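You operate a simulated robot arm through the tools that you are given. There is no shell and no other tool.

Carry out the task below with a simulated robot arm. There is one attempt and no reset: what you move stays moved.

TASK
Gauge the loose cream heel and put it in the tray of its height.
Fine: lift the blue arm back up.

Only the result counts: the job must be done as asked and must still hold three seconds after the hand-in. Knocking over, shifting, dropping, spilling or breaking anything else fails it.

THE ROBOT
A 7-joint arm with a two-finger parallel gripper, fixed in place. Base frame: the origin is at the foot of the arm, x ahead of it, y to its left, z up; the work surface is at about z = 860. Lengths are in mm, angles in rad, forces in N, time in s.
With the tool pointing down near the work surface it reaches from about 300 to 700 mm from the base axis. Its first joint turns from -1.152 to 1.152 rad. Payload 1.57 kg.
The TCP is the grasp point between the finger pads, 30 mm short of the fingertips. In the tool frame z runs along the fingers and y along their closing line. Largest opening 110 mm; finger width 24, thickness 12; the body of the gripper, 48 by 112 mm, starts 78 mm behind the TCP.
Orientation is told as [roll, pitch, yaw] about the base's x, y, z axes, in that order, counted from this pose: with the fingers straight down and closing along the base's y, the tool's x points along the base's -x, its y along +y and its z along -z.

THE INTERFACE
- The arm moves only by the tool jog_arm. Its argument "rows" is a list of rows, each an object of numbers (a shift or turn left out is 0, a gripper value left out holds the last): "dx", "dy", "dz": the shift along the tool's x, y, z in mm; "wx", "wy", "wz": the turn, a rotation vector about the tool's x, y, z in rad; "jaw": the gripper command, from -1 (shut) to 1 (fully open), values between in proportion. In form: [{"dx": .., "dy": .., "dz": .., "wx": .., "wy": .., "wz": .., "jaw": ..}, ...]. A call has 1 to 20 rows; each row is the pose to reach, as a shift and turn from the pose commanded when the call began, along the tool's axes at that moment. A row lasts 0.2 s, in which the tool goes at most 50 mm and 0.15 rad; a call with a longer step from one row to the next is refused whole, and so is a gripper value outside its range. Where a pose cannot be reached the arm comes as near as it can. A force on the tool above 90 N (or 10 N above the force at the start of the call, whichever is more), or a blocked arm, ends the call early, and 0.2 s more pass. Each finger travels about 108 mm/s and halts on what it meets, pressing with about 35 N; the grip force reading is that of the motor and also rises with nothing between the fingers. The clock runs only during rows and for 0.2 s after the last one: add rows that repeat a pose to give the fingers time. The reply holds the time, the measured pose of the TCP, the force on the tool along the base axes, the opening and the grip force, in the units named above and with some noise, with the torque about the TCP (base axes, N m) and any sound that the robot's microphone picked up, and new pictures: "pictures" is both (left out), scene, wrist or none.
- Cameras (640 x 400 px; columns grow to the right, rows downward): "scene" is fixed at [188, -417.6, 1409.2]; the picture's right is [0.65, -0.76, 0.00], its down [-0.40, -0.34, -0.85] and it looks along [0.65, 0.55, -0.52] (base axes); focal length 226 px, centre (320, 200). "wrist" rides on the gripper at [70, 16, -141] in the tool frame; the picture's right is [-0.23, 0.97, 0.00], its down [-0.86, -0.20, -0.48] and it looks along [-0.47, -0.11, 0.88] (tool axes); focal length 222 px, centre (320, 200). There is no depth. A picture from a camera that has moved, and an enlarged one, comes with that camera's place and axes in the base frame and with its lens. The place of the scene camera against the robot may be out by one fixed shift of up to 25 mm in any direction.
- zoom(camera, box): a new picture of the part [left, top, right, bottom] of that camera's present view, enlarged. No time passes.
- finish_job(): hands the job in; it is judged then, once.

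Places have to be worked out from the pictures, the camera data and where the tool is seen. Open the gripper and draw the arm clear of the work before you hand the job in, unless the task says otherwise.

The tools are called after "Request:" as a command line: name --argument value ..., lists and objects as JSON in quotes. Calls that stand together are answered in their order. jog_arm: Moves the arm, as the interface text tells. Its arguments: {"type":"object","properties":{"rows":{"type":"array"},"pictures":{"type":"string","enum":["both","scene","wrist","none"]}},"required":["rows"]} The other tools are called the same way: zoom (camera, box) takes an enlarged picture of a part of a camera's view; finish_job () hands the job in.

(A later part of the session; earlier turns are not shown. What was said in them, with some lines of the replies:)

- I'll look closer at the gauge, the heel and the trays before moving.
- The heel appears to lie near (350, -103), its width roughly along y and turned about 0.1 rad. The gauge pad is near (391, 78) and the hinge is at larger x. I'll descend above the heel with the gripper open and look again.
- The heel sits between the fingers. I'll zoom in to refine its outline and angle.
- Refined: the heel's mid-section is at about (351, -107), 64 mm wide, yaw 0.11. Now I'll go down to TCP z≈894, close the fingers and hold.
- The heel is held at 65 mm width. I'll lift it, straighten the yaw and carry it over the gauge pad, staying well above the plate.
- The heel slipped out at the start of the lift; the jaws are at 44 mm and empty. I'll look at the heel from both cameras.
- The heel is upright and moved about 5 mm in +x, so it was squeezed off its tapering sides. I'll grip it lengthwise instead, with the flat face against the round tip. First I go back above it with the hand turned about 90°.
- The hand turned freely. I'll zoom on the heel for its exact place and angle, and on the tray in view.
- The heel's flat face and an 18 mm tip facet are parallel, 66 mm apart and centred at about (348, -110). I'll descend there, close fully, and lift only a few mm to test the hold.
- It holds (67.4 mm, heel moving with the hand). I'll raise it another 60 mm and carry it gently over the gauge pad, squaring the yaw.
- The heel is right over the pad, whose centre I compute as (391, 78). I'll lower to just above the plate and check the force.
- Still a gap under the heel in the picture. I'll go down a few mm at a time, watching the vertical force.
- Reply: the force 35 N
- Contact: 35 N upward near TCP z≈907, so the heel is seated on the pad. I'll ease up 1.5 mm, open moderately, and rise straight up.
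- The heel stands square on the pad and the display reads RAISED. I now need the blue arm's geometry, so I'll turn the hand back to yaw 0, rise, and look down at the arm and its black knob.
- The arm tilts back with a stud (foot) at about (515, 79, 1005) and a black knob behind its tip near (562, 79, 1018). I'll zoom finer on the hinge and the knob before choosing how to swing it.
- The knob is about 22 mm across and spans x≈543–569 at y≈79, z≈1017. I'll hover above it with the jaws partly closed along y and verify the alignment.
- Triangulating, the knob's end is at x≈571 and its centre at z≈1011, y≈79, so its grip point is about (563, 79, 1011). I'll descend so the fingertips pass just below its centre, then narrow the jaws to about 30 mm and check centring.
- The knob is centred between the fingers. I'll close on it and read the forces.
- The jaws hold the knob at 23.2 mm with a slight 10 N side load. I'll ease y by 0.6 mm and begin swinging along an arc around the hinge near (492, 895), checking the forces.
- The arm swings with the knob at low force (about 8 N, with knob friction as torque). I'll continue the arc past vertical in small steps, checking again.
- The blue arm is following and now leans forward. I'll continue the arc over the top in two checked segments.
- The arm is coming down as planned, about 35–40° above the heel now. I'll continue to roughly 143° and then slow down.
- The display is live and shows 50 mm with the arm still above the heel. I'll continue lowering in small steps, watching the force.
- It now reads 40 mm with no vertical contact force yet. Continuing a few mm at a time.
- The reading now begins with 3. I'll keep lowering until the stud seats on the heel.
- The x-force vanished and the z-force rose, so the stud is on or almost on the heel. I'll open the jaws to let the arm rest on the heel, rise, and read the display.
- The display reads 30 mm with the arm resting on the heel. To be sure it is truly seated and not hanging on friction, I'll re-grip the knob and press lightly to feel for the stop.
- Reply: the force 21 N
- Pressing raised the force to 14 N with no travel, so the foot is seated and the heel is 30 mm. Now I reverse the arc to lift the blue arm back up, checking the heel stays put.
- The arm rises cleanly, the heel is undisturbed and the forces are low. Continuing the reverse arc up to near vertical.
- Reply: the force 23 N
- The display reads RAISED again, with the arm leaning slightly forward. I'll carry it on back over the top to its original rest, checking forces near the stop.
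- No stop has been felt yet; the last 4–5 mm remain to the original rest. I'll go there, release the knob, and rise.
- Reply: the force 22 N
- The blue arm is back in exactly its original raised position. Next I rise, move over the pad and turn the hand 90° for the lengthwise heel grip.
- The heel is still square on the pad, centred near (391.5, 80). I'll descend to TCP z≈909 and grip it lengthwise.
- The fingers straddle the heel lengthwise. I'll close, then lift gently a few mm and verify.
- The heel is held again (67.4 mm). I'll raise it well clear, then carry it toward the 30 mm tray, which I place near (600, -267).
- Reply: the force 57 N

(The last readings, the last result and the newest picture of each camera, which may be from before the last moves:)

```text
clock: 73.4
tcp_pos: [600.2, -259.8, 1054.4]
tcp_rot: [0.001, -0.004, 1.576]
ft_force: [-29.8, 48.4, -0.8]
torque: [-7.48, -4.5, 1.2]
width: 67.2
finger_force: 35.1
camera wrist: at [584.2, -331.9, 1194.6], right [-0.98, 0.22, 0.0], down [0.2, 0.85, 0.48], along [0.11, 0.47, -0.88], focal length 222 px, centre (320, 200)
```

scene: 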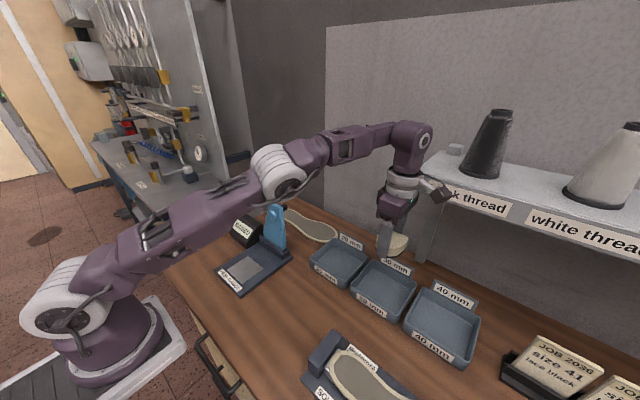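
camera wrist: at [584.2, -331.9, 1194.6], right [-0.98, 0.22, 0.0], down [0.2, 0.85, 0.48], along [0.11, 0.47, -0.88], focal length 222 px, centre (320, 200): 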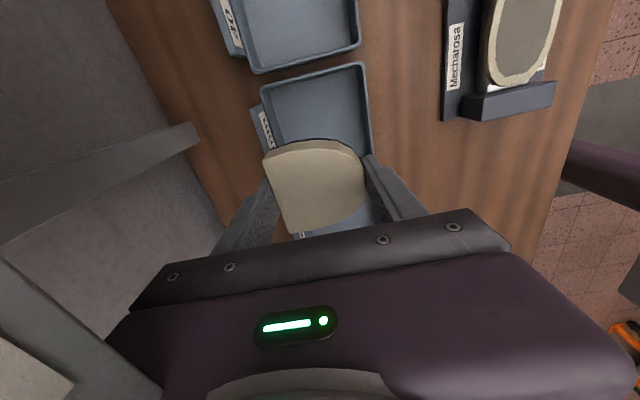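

There is a 57 N side force: something on the hand, probably the wrist camera, is touching the shelf. I'll back off straight along the way I came at once.

Request:
jog_arm --rows '[{"dx": -10, "dy": 6}, {"dx": -25, "dy": 15}, {"dx": -45, "dy": 27}, {"dx": -65, "dy": 40}, {"dx": -80, "dy": 50}, {"dx": -80, "dy": 50}]'

Request:
zoom --camera "scene" --box '[360, 80, 640, 260]'

```text
clock: 74.8
tcp_pos: [550.6, -186.5, 1054.7]
tcp_rot: [0.001, 0.0, 1.569]
ft_force: [0.1, -0.2, 0.2]
torque: [0.0, 0.03, -0.01]
width: 67.2
finger_force: 35.2
camera wrist: at [534.5, -256.4, 1194.3], right [-0.97, 0.23, 0.0], down [0.2, 0.85, 0.48], along [0.11, 0.47, -0.88], focal length 222 px, centre (320, 200)
```

scene: 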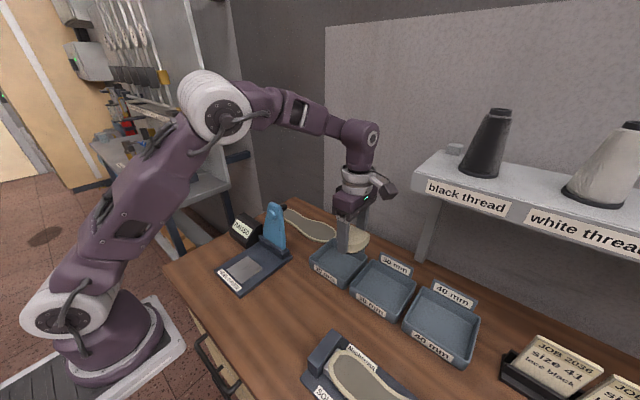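
wrist: 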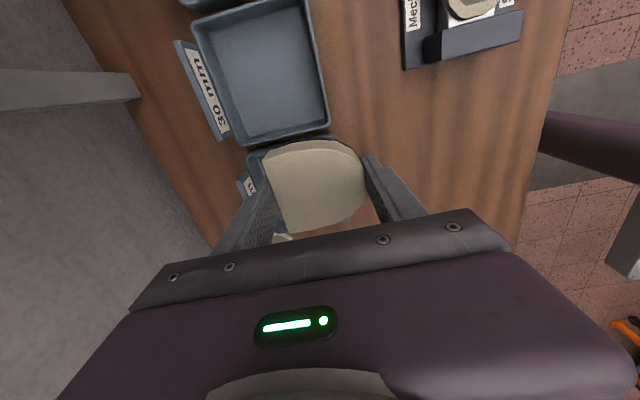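

```text
2.22 times, centred on (500, 170) of scene
camera zoom: at [188.0, -417.6, 1409.2], right [0.65, -0.76, 0.0], down [-0.4, -0.34, -0.85], along [0.65, 0.55, -0.52], focal length 503 px, centre (-80, 267)
```

zoom: 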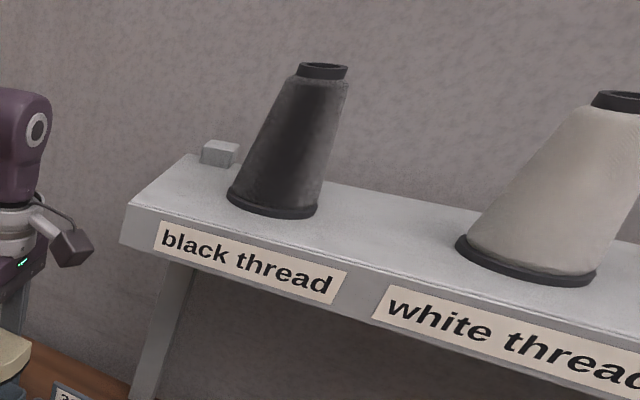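

The heel is still held and the shelf and cones look unmoved. The torque puts that touch about 155 mm above the TCP, so the wrist met the shelf's front-left corner near (645, -285, ~1200). I'll zoom on the tray and shelf before planning a path that stays below and in front of it.

Request:
zoom --camera "wrist" --box '[160, 0, 360, 150]'

Request:
zoom --camera "scene" --box '[330, 120, 490, 320]'

Request:
zoom --camera "wrist" --box '[0, 40, 260, 240]'

```text
2.67 times, centred on (260, 75) of wrist
camera zoom: at [534.5, -256.4, 1194.3], right [-0.97, 0.23, 0.0], down [0.2, 0.85, 0.48], along [0.11, 0.47, -0.88], focal length 592 px, centre (480, 533)
```

zoom: 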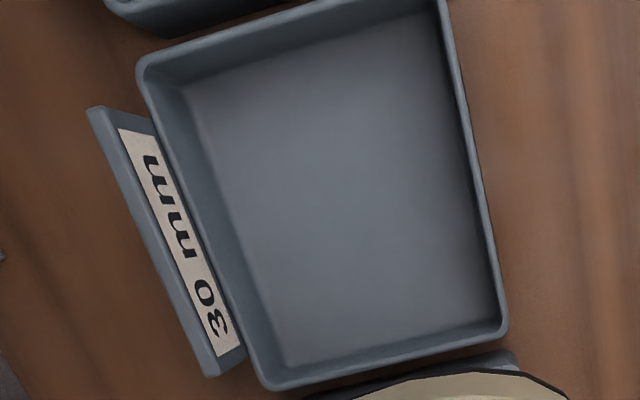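

```text
2.00 times, centred on (410, 220) of scene
camera zoom: at [188.0, -417.6, 1409.2], right [0.65, -0.76, 0.0], down [-0.4, -0.34, -0.85], along [0.65, 0.55, -0.52], focal length 453 px, centre (140, 160)
```

zoom: 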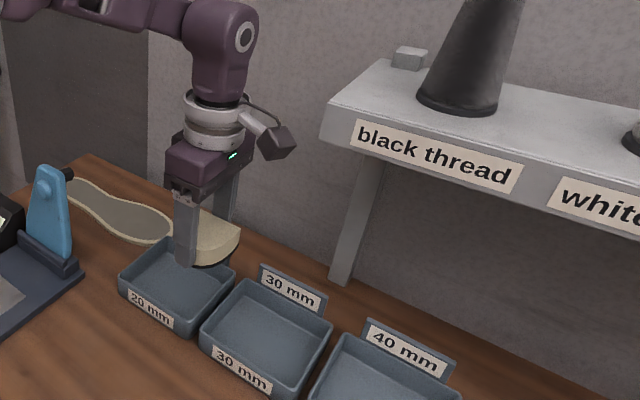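

```text
2.00 times, centred on (130, 140) of wrist
camera zoom: at [534.5, -256.4, 1194.3], right [-0.97, 0.23, 0.0], down [0.2, 0.85, 0.48], along [0.11, 0.47, -0.88], focal length 444 px, centre (700, 320)
```

zoom: 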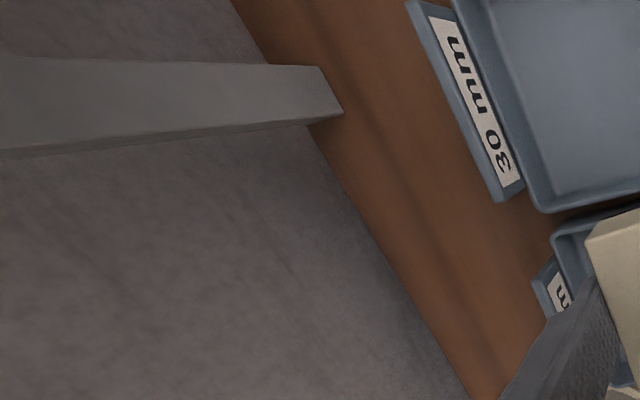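

The 30 mm tray's floor spans x≈537–652, y≈-332…-208. I'll set the heel in its front half at (575, -270), which keeps the wrist about 15 mm clear of the shelf. I'm rotating to yaw 0 here first so the camera side faces away from the shelf.

Request:
jog_arm --rows '[{"wz": 0.1}, {"wz": 0.24, "dy": 3}, {"wz": 0.38, "dy": 6}, {"wz": 0.52, "dy": 9}, {"wz": 0.66, "dy": 12}, {"wz": 0.8, "dy": 12}, {"wz": 0.94, "dy": 12}, {"wz": 1.08, "dy": 12}, {"wz": 1.22, "dy": 12}, {"wz": 1.36, "dy": 12}, {"wz": 1.48, "dy": 12}, {"wz": 1.57, "dy": 12}, {"wz": 1.57, "dy": 12}]'

```text
clock: 77.6
tcp_pos: [537.7, -185.8, 1054.2]
tcp_rot: [0.001, 0.001, -0.002]
ft_force: [0.4, 0.6, -0.3]
torque: [-0.01, -0.01, -0.01]
width: 67.4
finger_force: 35.1
camera wrist: at [468.7, -170.1, 1194.2], right [0.23, 0.97, 0.0], down [0.85, -0.2, 0.48], along [0.47, -0.11, -0.88], focal length 222 px, centre (320, 200)
```

scene: 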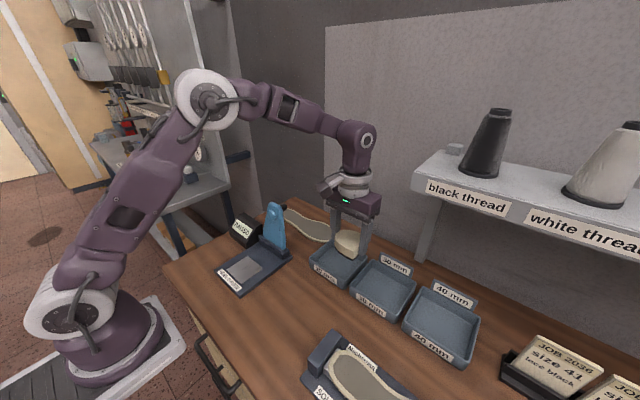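
wrist: 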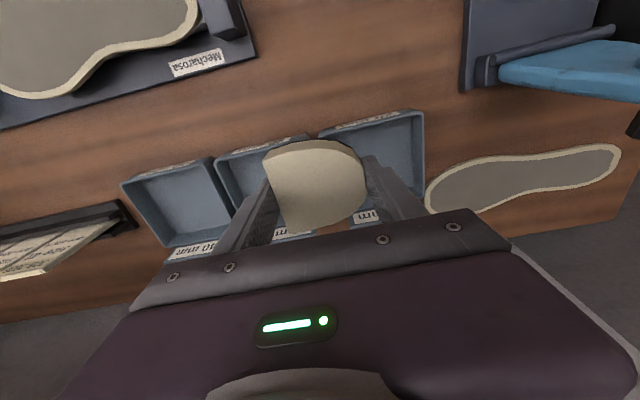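

The heel is held and the hand is square. Now I'll move horizontally to (574, -270), staying in front of the shelf edge.

Request:
jog_arm --rows '[{"dx": -4, "dy": -10}, {"dx": -12, "dy": -28}, {"dx": -21, "dy": -48}, {"dx": -29, "dy": -67}, {"dx": -34, "dy": -79}, {"dx": -36.5, "dy": -84.2}, {"dx": -36.5, "dy": -84.2}]'

Request:
zoom --camera "wrist" --box '[180, 60, 460, 250]'

Request:
zoom --camera "scene" --box '[310, 90, 490, 320]'

```text
clock: 79.2
tcp_pos: [576.2, -270.2, 1054.1]
tcp_rot: [0.0, -0.001, 0.001]
ft_force: [0.5, 0.1, -1.4]
torque: [0.0, 0.04, -0.02]
width: 67.4
finger_force: 35.0
camera wrist: at [505.4, -254.9, 1194.3], right [0.23, 0.97, 0.0], down [0.86, -0.2, 0.48], along [0.47, -0.11, -0.88], focal length 222 px, centre (320, 200)
```

scene: 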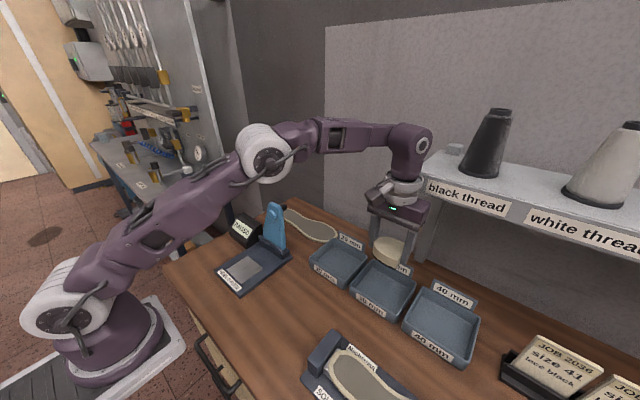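
wrist: 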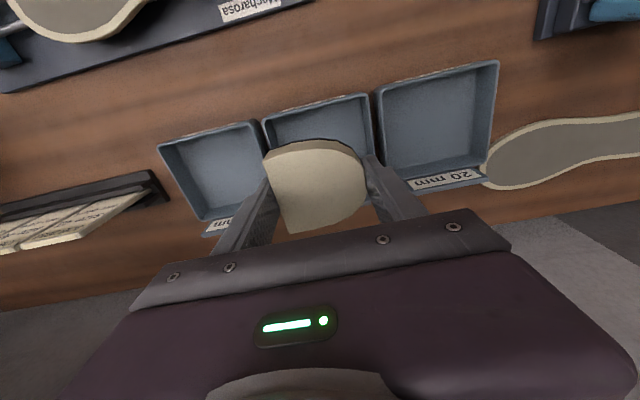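

```text
2.11 times, centred on (320, 155) of wrist
camera zoom: at [505.4, -254.9, 1194.3], right [0.23, 0.97, 0.0], down [0.86, -0.2, 0.48], along [0.47, -0.11, -0.88], focal length 468 px, centre (320, 295)
```

zoom: 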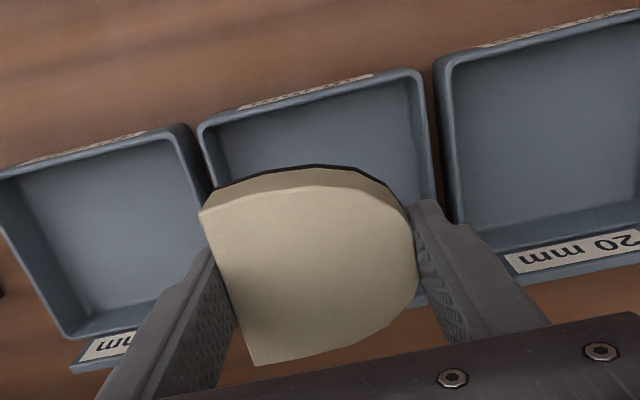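

```text
1.74 times, centred on (400, 205) of scene
camera zoom: at [188.0, -417.6, 1409.2], right [0.65, -0.76, 0.0], down [-0.4, -0.34, -0.85], along [0.65, 0.55, -0.52], focal length 394 px, centre (181, 191)
```

zoom: 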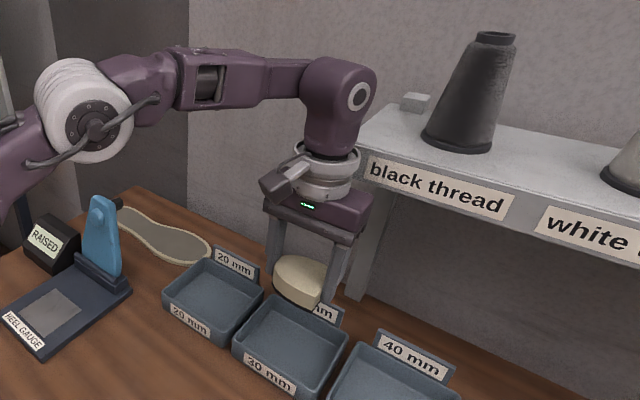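

The heel is over the middle (30 mm) tray with clearance on all sides and no contact force. I'll descend in two stages, watching the forces.

Request:
jog_arm --rows '[{"dz": 10}, {"dz": 28}, {"dz": 46}, {"dz": 64}, {"dz": 64}]' --pictures "scene"

Request:
zoom --camera "scene" --box '[310, 90, 490, 320]'

```text
clock: 80.4
tcp_pos: [573.3, -271.1, 989.9]
tcp_rot: [-0.001, 0.0, 0.0]
ft_force: [0.4, -0.5, -0.5]
torque: [0.02, -0.02, 0.04]
width: 67.4
finger_force: 34.9
```

scene: 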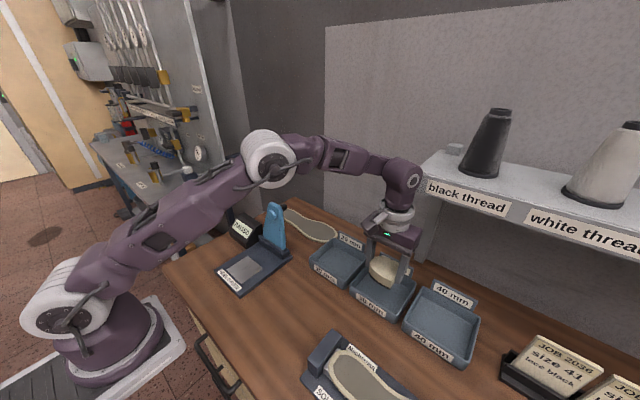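

```text
1.74 times, centred on (400, 205) of scene
camera zoom: at [188.0, -417.6, 1409.2], right [0.65, -0.76, 0.0], down [-0.4, -0.34, -0.85], along [0.65, 0.55, -0.52], focal length 394 px, centre (181, 191)
```

zoom: 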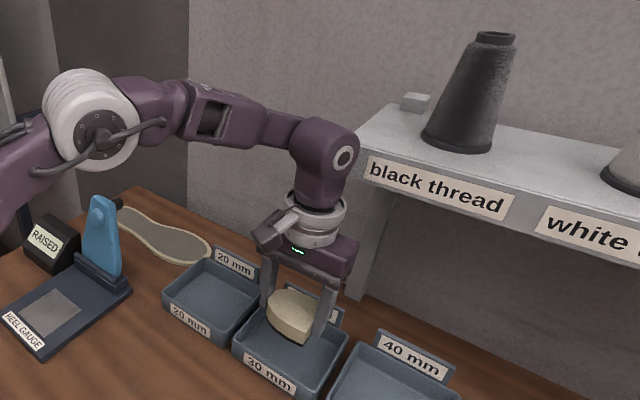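

No contact so far. Continuing down in smaller steps until the heel touches the tray floor.

Request:
jog_arm --rows '[{"dz": 12}, {"dz": 28}, {"dz": 44}, {"dz": 58}, {"dz": 68}, {"dz": 74}, {"dz": 74}]'

Request:
zoom --camera "scene" --box '[310, 130, 490, 330]'

```text
clock: 82.0
tcp_pos: [575.1, -270.8, 915.4]
tcp_rot: [0.001, 0.001, 0.0]
ft_force: [0.2, 0.6, -0.4]
torque: [0.01, -0.03, -0.01]
width: 67.4
finger_force: 34.9
camera wrist: at [505.9, -254.3, 1055.3], right [0.23, 0.97, 0.0], down [0.86, -0.2, 0.48], along [0.47, -0.11, -0.88], focal length 222 px, centre (320, 200)
```

scene: 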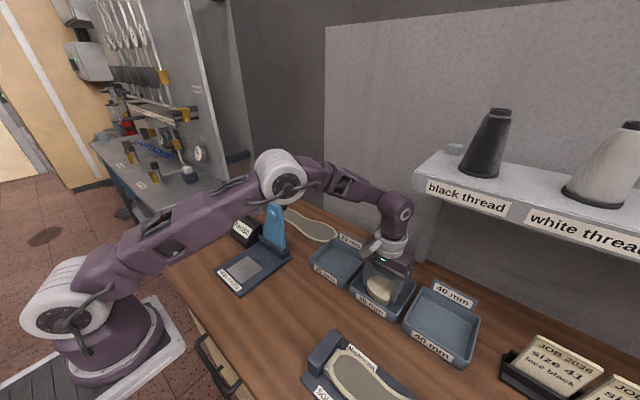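
wrist: 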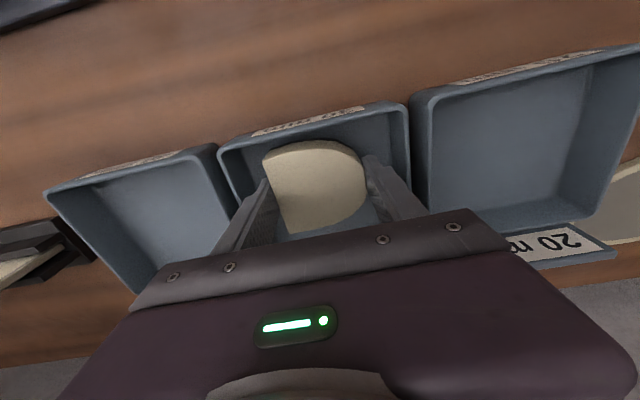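

```text
2.00 times, centred on (400, 230) of scene
camera zoom: at [188.0, -417.6, 1409.2], right [0.65, -0.76, 0.0], down [-0.4, -0.34, -0.85], along [0.65, 0.55, -0.52], focal length 453 px, centre (160, 140)
```

zoom: 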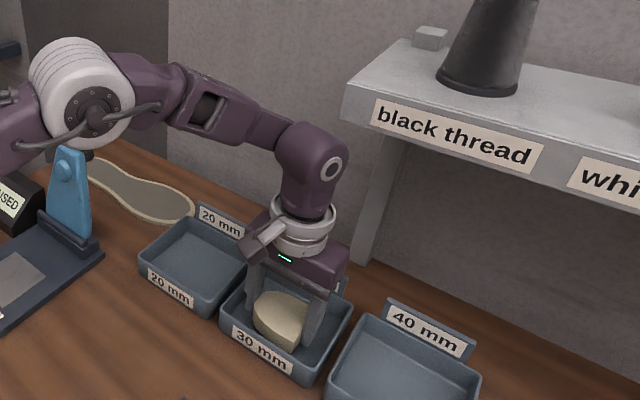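

The heel is inside the 30 mm tray, roughly 15 mm above its floor. I'll lower in small steps to contact.

Request:
jog_arm --rows '[{"dz": 4}, {"dz": 8}, {"dz": 12}, {"dz": 14}, {"dz": 14}]' --pictures "none"

Request:
jog_arm --rows '[{"dz": 1}, {"dz": 1.5}, {"dz": 1.5}]' --pictures "none"

```text
clock: 83.2
tcp_pos: [574.9, -269.6, 902.0]
tcp_rot: [0.0, -0.001, -0.001]
ft_force: [0.0, 1.3, -0.5]
torque: [0.0, 0.01, 0.02]
width: 67.3
finger_force: 34.3
```

```text
clock: 84.0
tcp_pos: [573.9, -269.9, 901.4]
tcp_rot: [0.0, 0.0, 0.001]
ft_force: [0.0, 0.2, -1.0]
torque: [0.01, 0.0, 0.0]
width: 67.3
finger_force: 34.9
```

No contact yet; another couple of mm.

Request:
jog_arm --rows '[{"dz": 0.8}, {"dz": 1.5}, {"dz": 1.5}]' --pictures "none"

Request:
jog_arm --rows '[{"dz": 0.8}, {"dz": 1.3}, {"dz": 1.3}]' --pictures "none"

```text
clock: 84.8
tcp_pos: [574.6, -269.7, 898.4]
tcp_rot: [-0.001, -0.001, 0.001]
ft_force: [-0.3, 0.2, -0.5]
torque: [0.01, 0.03, 0.0]
width: 67.5
finger_force: 34.9
```

```text
clock: 85.6
tcp_pos: [575.6, -270.8, 898.3]
tcp_rot: [0.0, -0.001, 0.001]
ft_force: [-4.7, 4.1, 17.9]
torque: [0.15, 0.25, -0.02]
width: 67.6
finger_force: 35.2
```

Floor contact (18 N). I'll ease up slightly, open just enough (about 80 mm) to stay clear of the tray walls, and rise straight up.

Request:
jog_arm --rows '[{"dz": -0.8}, {"dz": -0.8, "jaw": 0.35}, {"dz": -0.8, "jaw": 0.44}, {"dz": -0.8, "jaw": 0.44}, {"dz": -6}, {"dz": -18}, {"dz": -40}, {"dz": -65}, {"dz": -90}, {"dz": -90}]'

Request:
zoom --camera "scene" --box '[310, 130, 490, 330]'

```text
clock: 87.8
tcp_pos: [574.8, -269.5, 989.0]
tcp_rot: [-0.001, 0.0, -0.001]
ft_force: [-0.1, -0.3, 0.1]
torque: [-0.01, -0.01, 0.0]
width: 79.0
finger_force: 0.1
camera wrist: at [505.4, -253.9, 1129.0], right [0.23, 0.97, 0.0], down [0.85, -0.2, 0.48], along [0.47, -0.11, -0.88], focal length 222 px, centre (320, 200)
```

scene: 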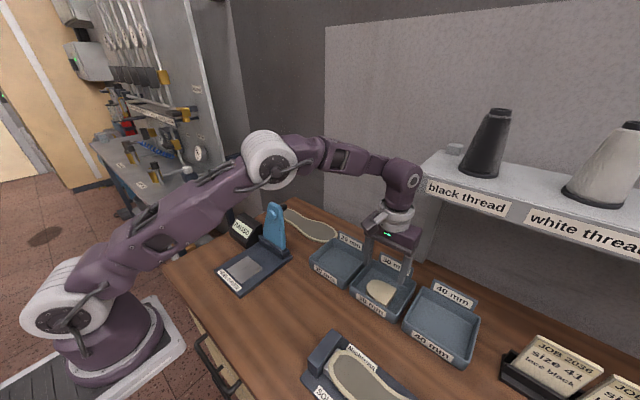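
wrist: 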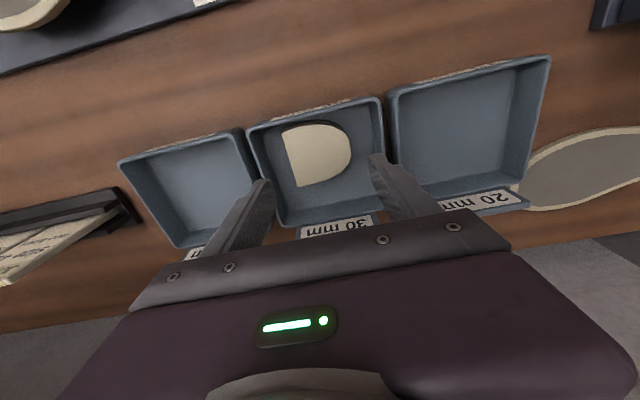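

```text
2.00 times, centred on (400, 230) of scene
camera zoom: at [188.0, -417.6, 1409.2], right [0.65, -0.76, 0.0], down [-0.4, -0.34, -0.85], along [0.65, 0.55, -0.52], focal length 453 px, centre (160, 140)
```

zoom: 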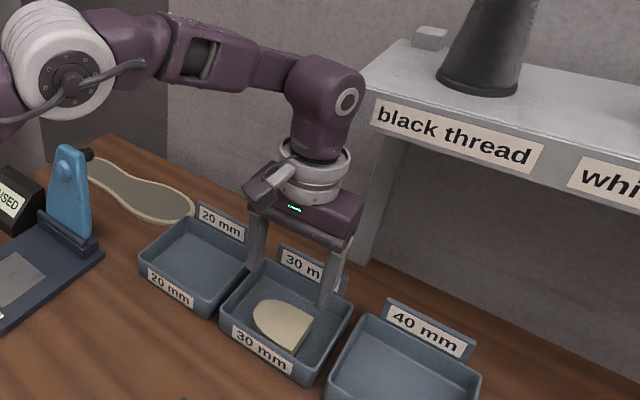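

The heel lies flat in the 30 mm tray. I'll retreat by rising straight up, pulling back toward the base away from the shelf, and opening fully.

Request:
jog_arm --rows '[{"dz": -20}, {"dz": -45}, {"dz": -65}, {"dx": 20, "dy": 10, "dz": -65}, {"dx": 45, "dy": 30, "dz": -68}, {"dx": 75, "dy": 55, "dz": -80}, {"dx": 105, "dy": 80, "dz": -100}, {"dx": 135, "dy": 105, "dz": -120}, {"dx": 165, "dy": 130, "dz": -150}, {"dx": 190, "dy": 155, "dz": -180}, {"dx": 205, "dy": 180, "dz": -215, "jaw": 1}, {"dx": 210, "dy": 205, "dz": -250}, {"dx": 210, "dy": 205, "dz": -250}]'

Request:
zoom --camera "scene" --box '[210, 180, 500, 370]'

Request:
zoom --camera "scene" --box '[390, 90, 640, 260]'

```text
clock: 90.6
tcp_pos: [363.8, -64.3, 1238.3]
tcp_rot: [0.002, 0.001, -0.001]
ft_force: [0.0, 0.6, 0.2]
torque: [0.02, 0.03, -0.02]
width: 109.9
finger_force: 0.2
camera wrist: at [293.7, -48.4, 1378.1], right [0.23, 0.97, 0.0], down [0.86, -0.2, 0.48], along [0.47, -0.11, -0.88], focal length 222 px, centre (320, 200)
```

scene: 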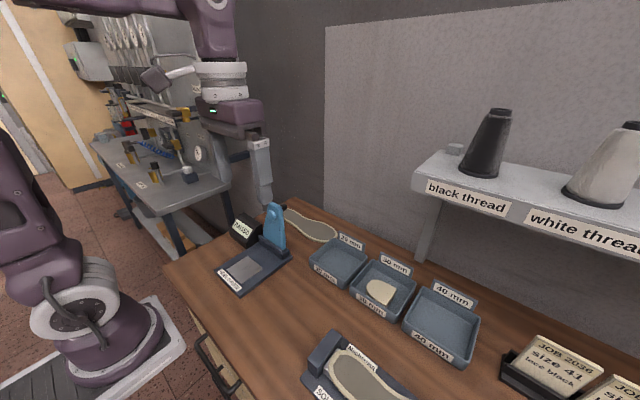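
wrist: 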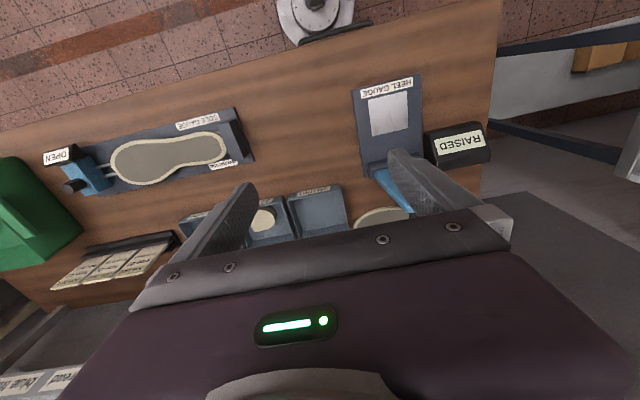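

```text
2.11 times, centred on (355, 275) of scene
camera zoom: at [188.0, -417.6, 1409.2], right [0.65, -0.76, 0.0], down [-0.4, -0.34, -0.85], along [0.65, 0.55, -0.52], focal length 477 px, centre (246, 42)
```

zoom: 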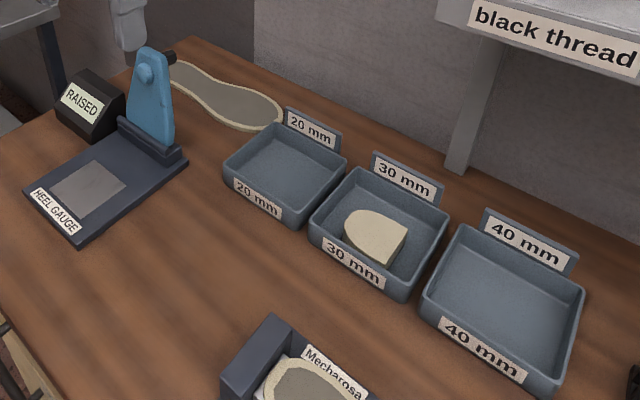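

```text
2.35 times, centred on (515, 175) of scene
camera zoom: at [188.0, -417.6, 1409.2], right [0.65, -0.76, 0.0], down [-0.4, -0.34, -0.85], along [0.65, 0.55, -0.52], focal length 533 px, centre (-139, 259)
```

zoom: 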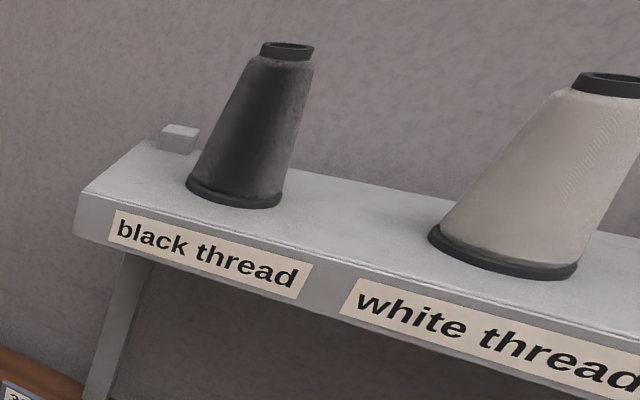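

The heel is in the 30 mm tray and the display reads RAISED with the blue arm up. The shelf and cones are unchanged, and the gripper is open and clear of the work, so I'm handing in the job.

Request:
finish_job

```text
The job is handed in.
```

I gauged the heel at 30 mm and put it in the 30 mm tray. The blue arm is back up in its starting position, with the display reading RAISED.

- **Gauge reading:** The display showed 30 mm with the arm resting on the heel. Pressing down gave about 14 N and no travel, so the arm was seated on the heel.
- **First grip slipped:** My first try, across the heel's width, slipped when I lifted. The heel stayed upright on the table about 5 mm from where it had been, and I picked it up lengthwise instead.
- **Touched the shelf:** On the first pass towards the trays, the wrist pressed the thread shelf's front-left corner with about 57 N. I backed off straight away, and the shelf and cones look unmoved in the pictures before and after.

The gripper is open and clear of the work.
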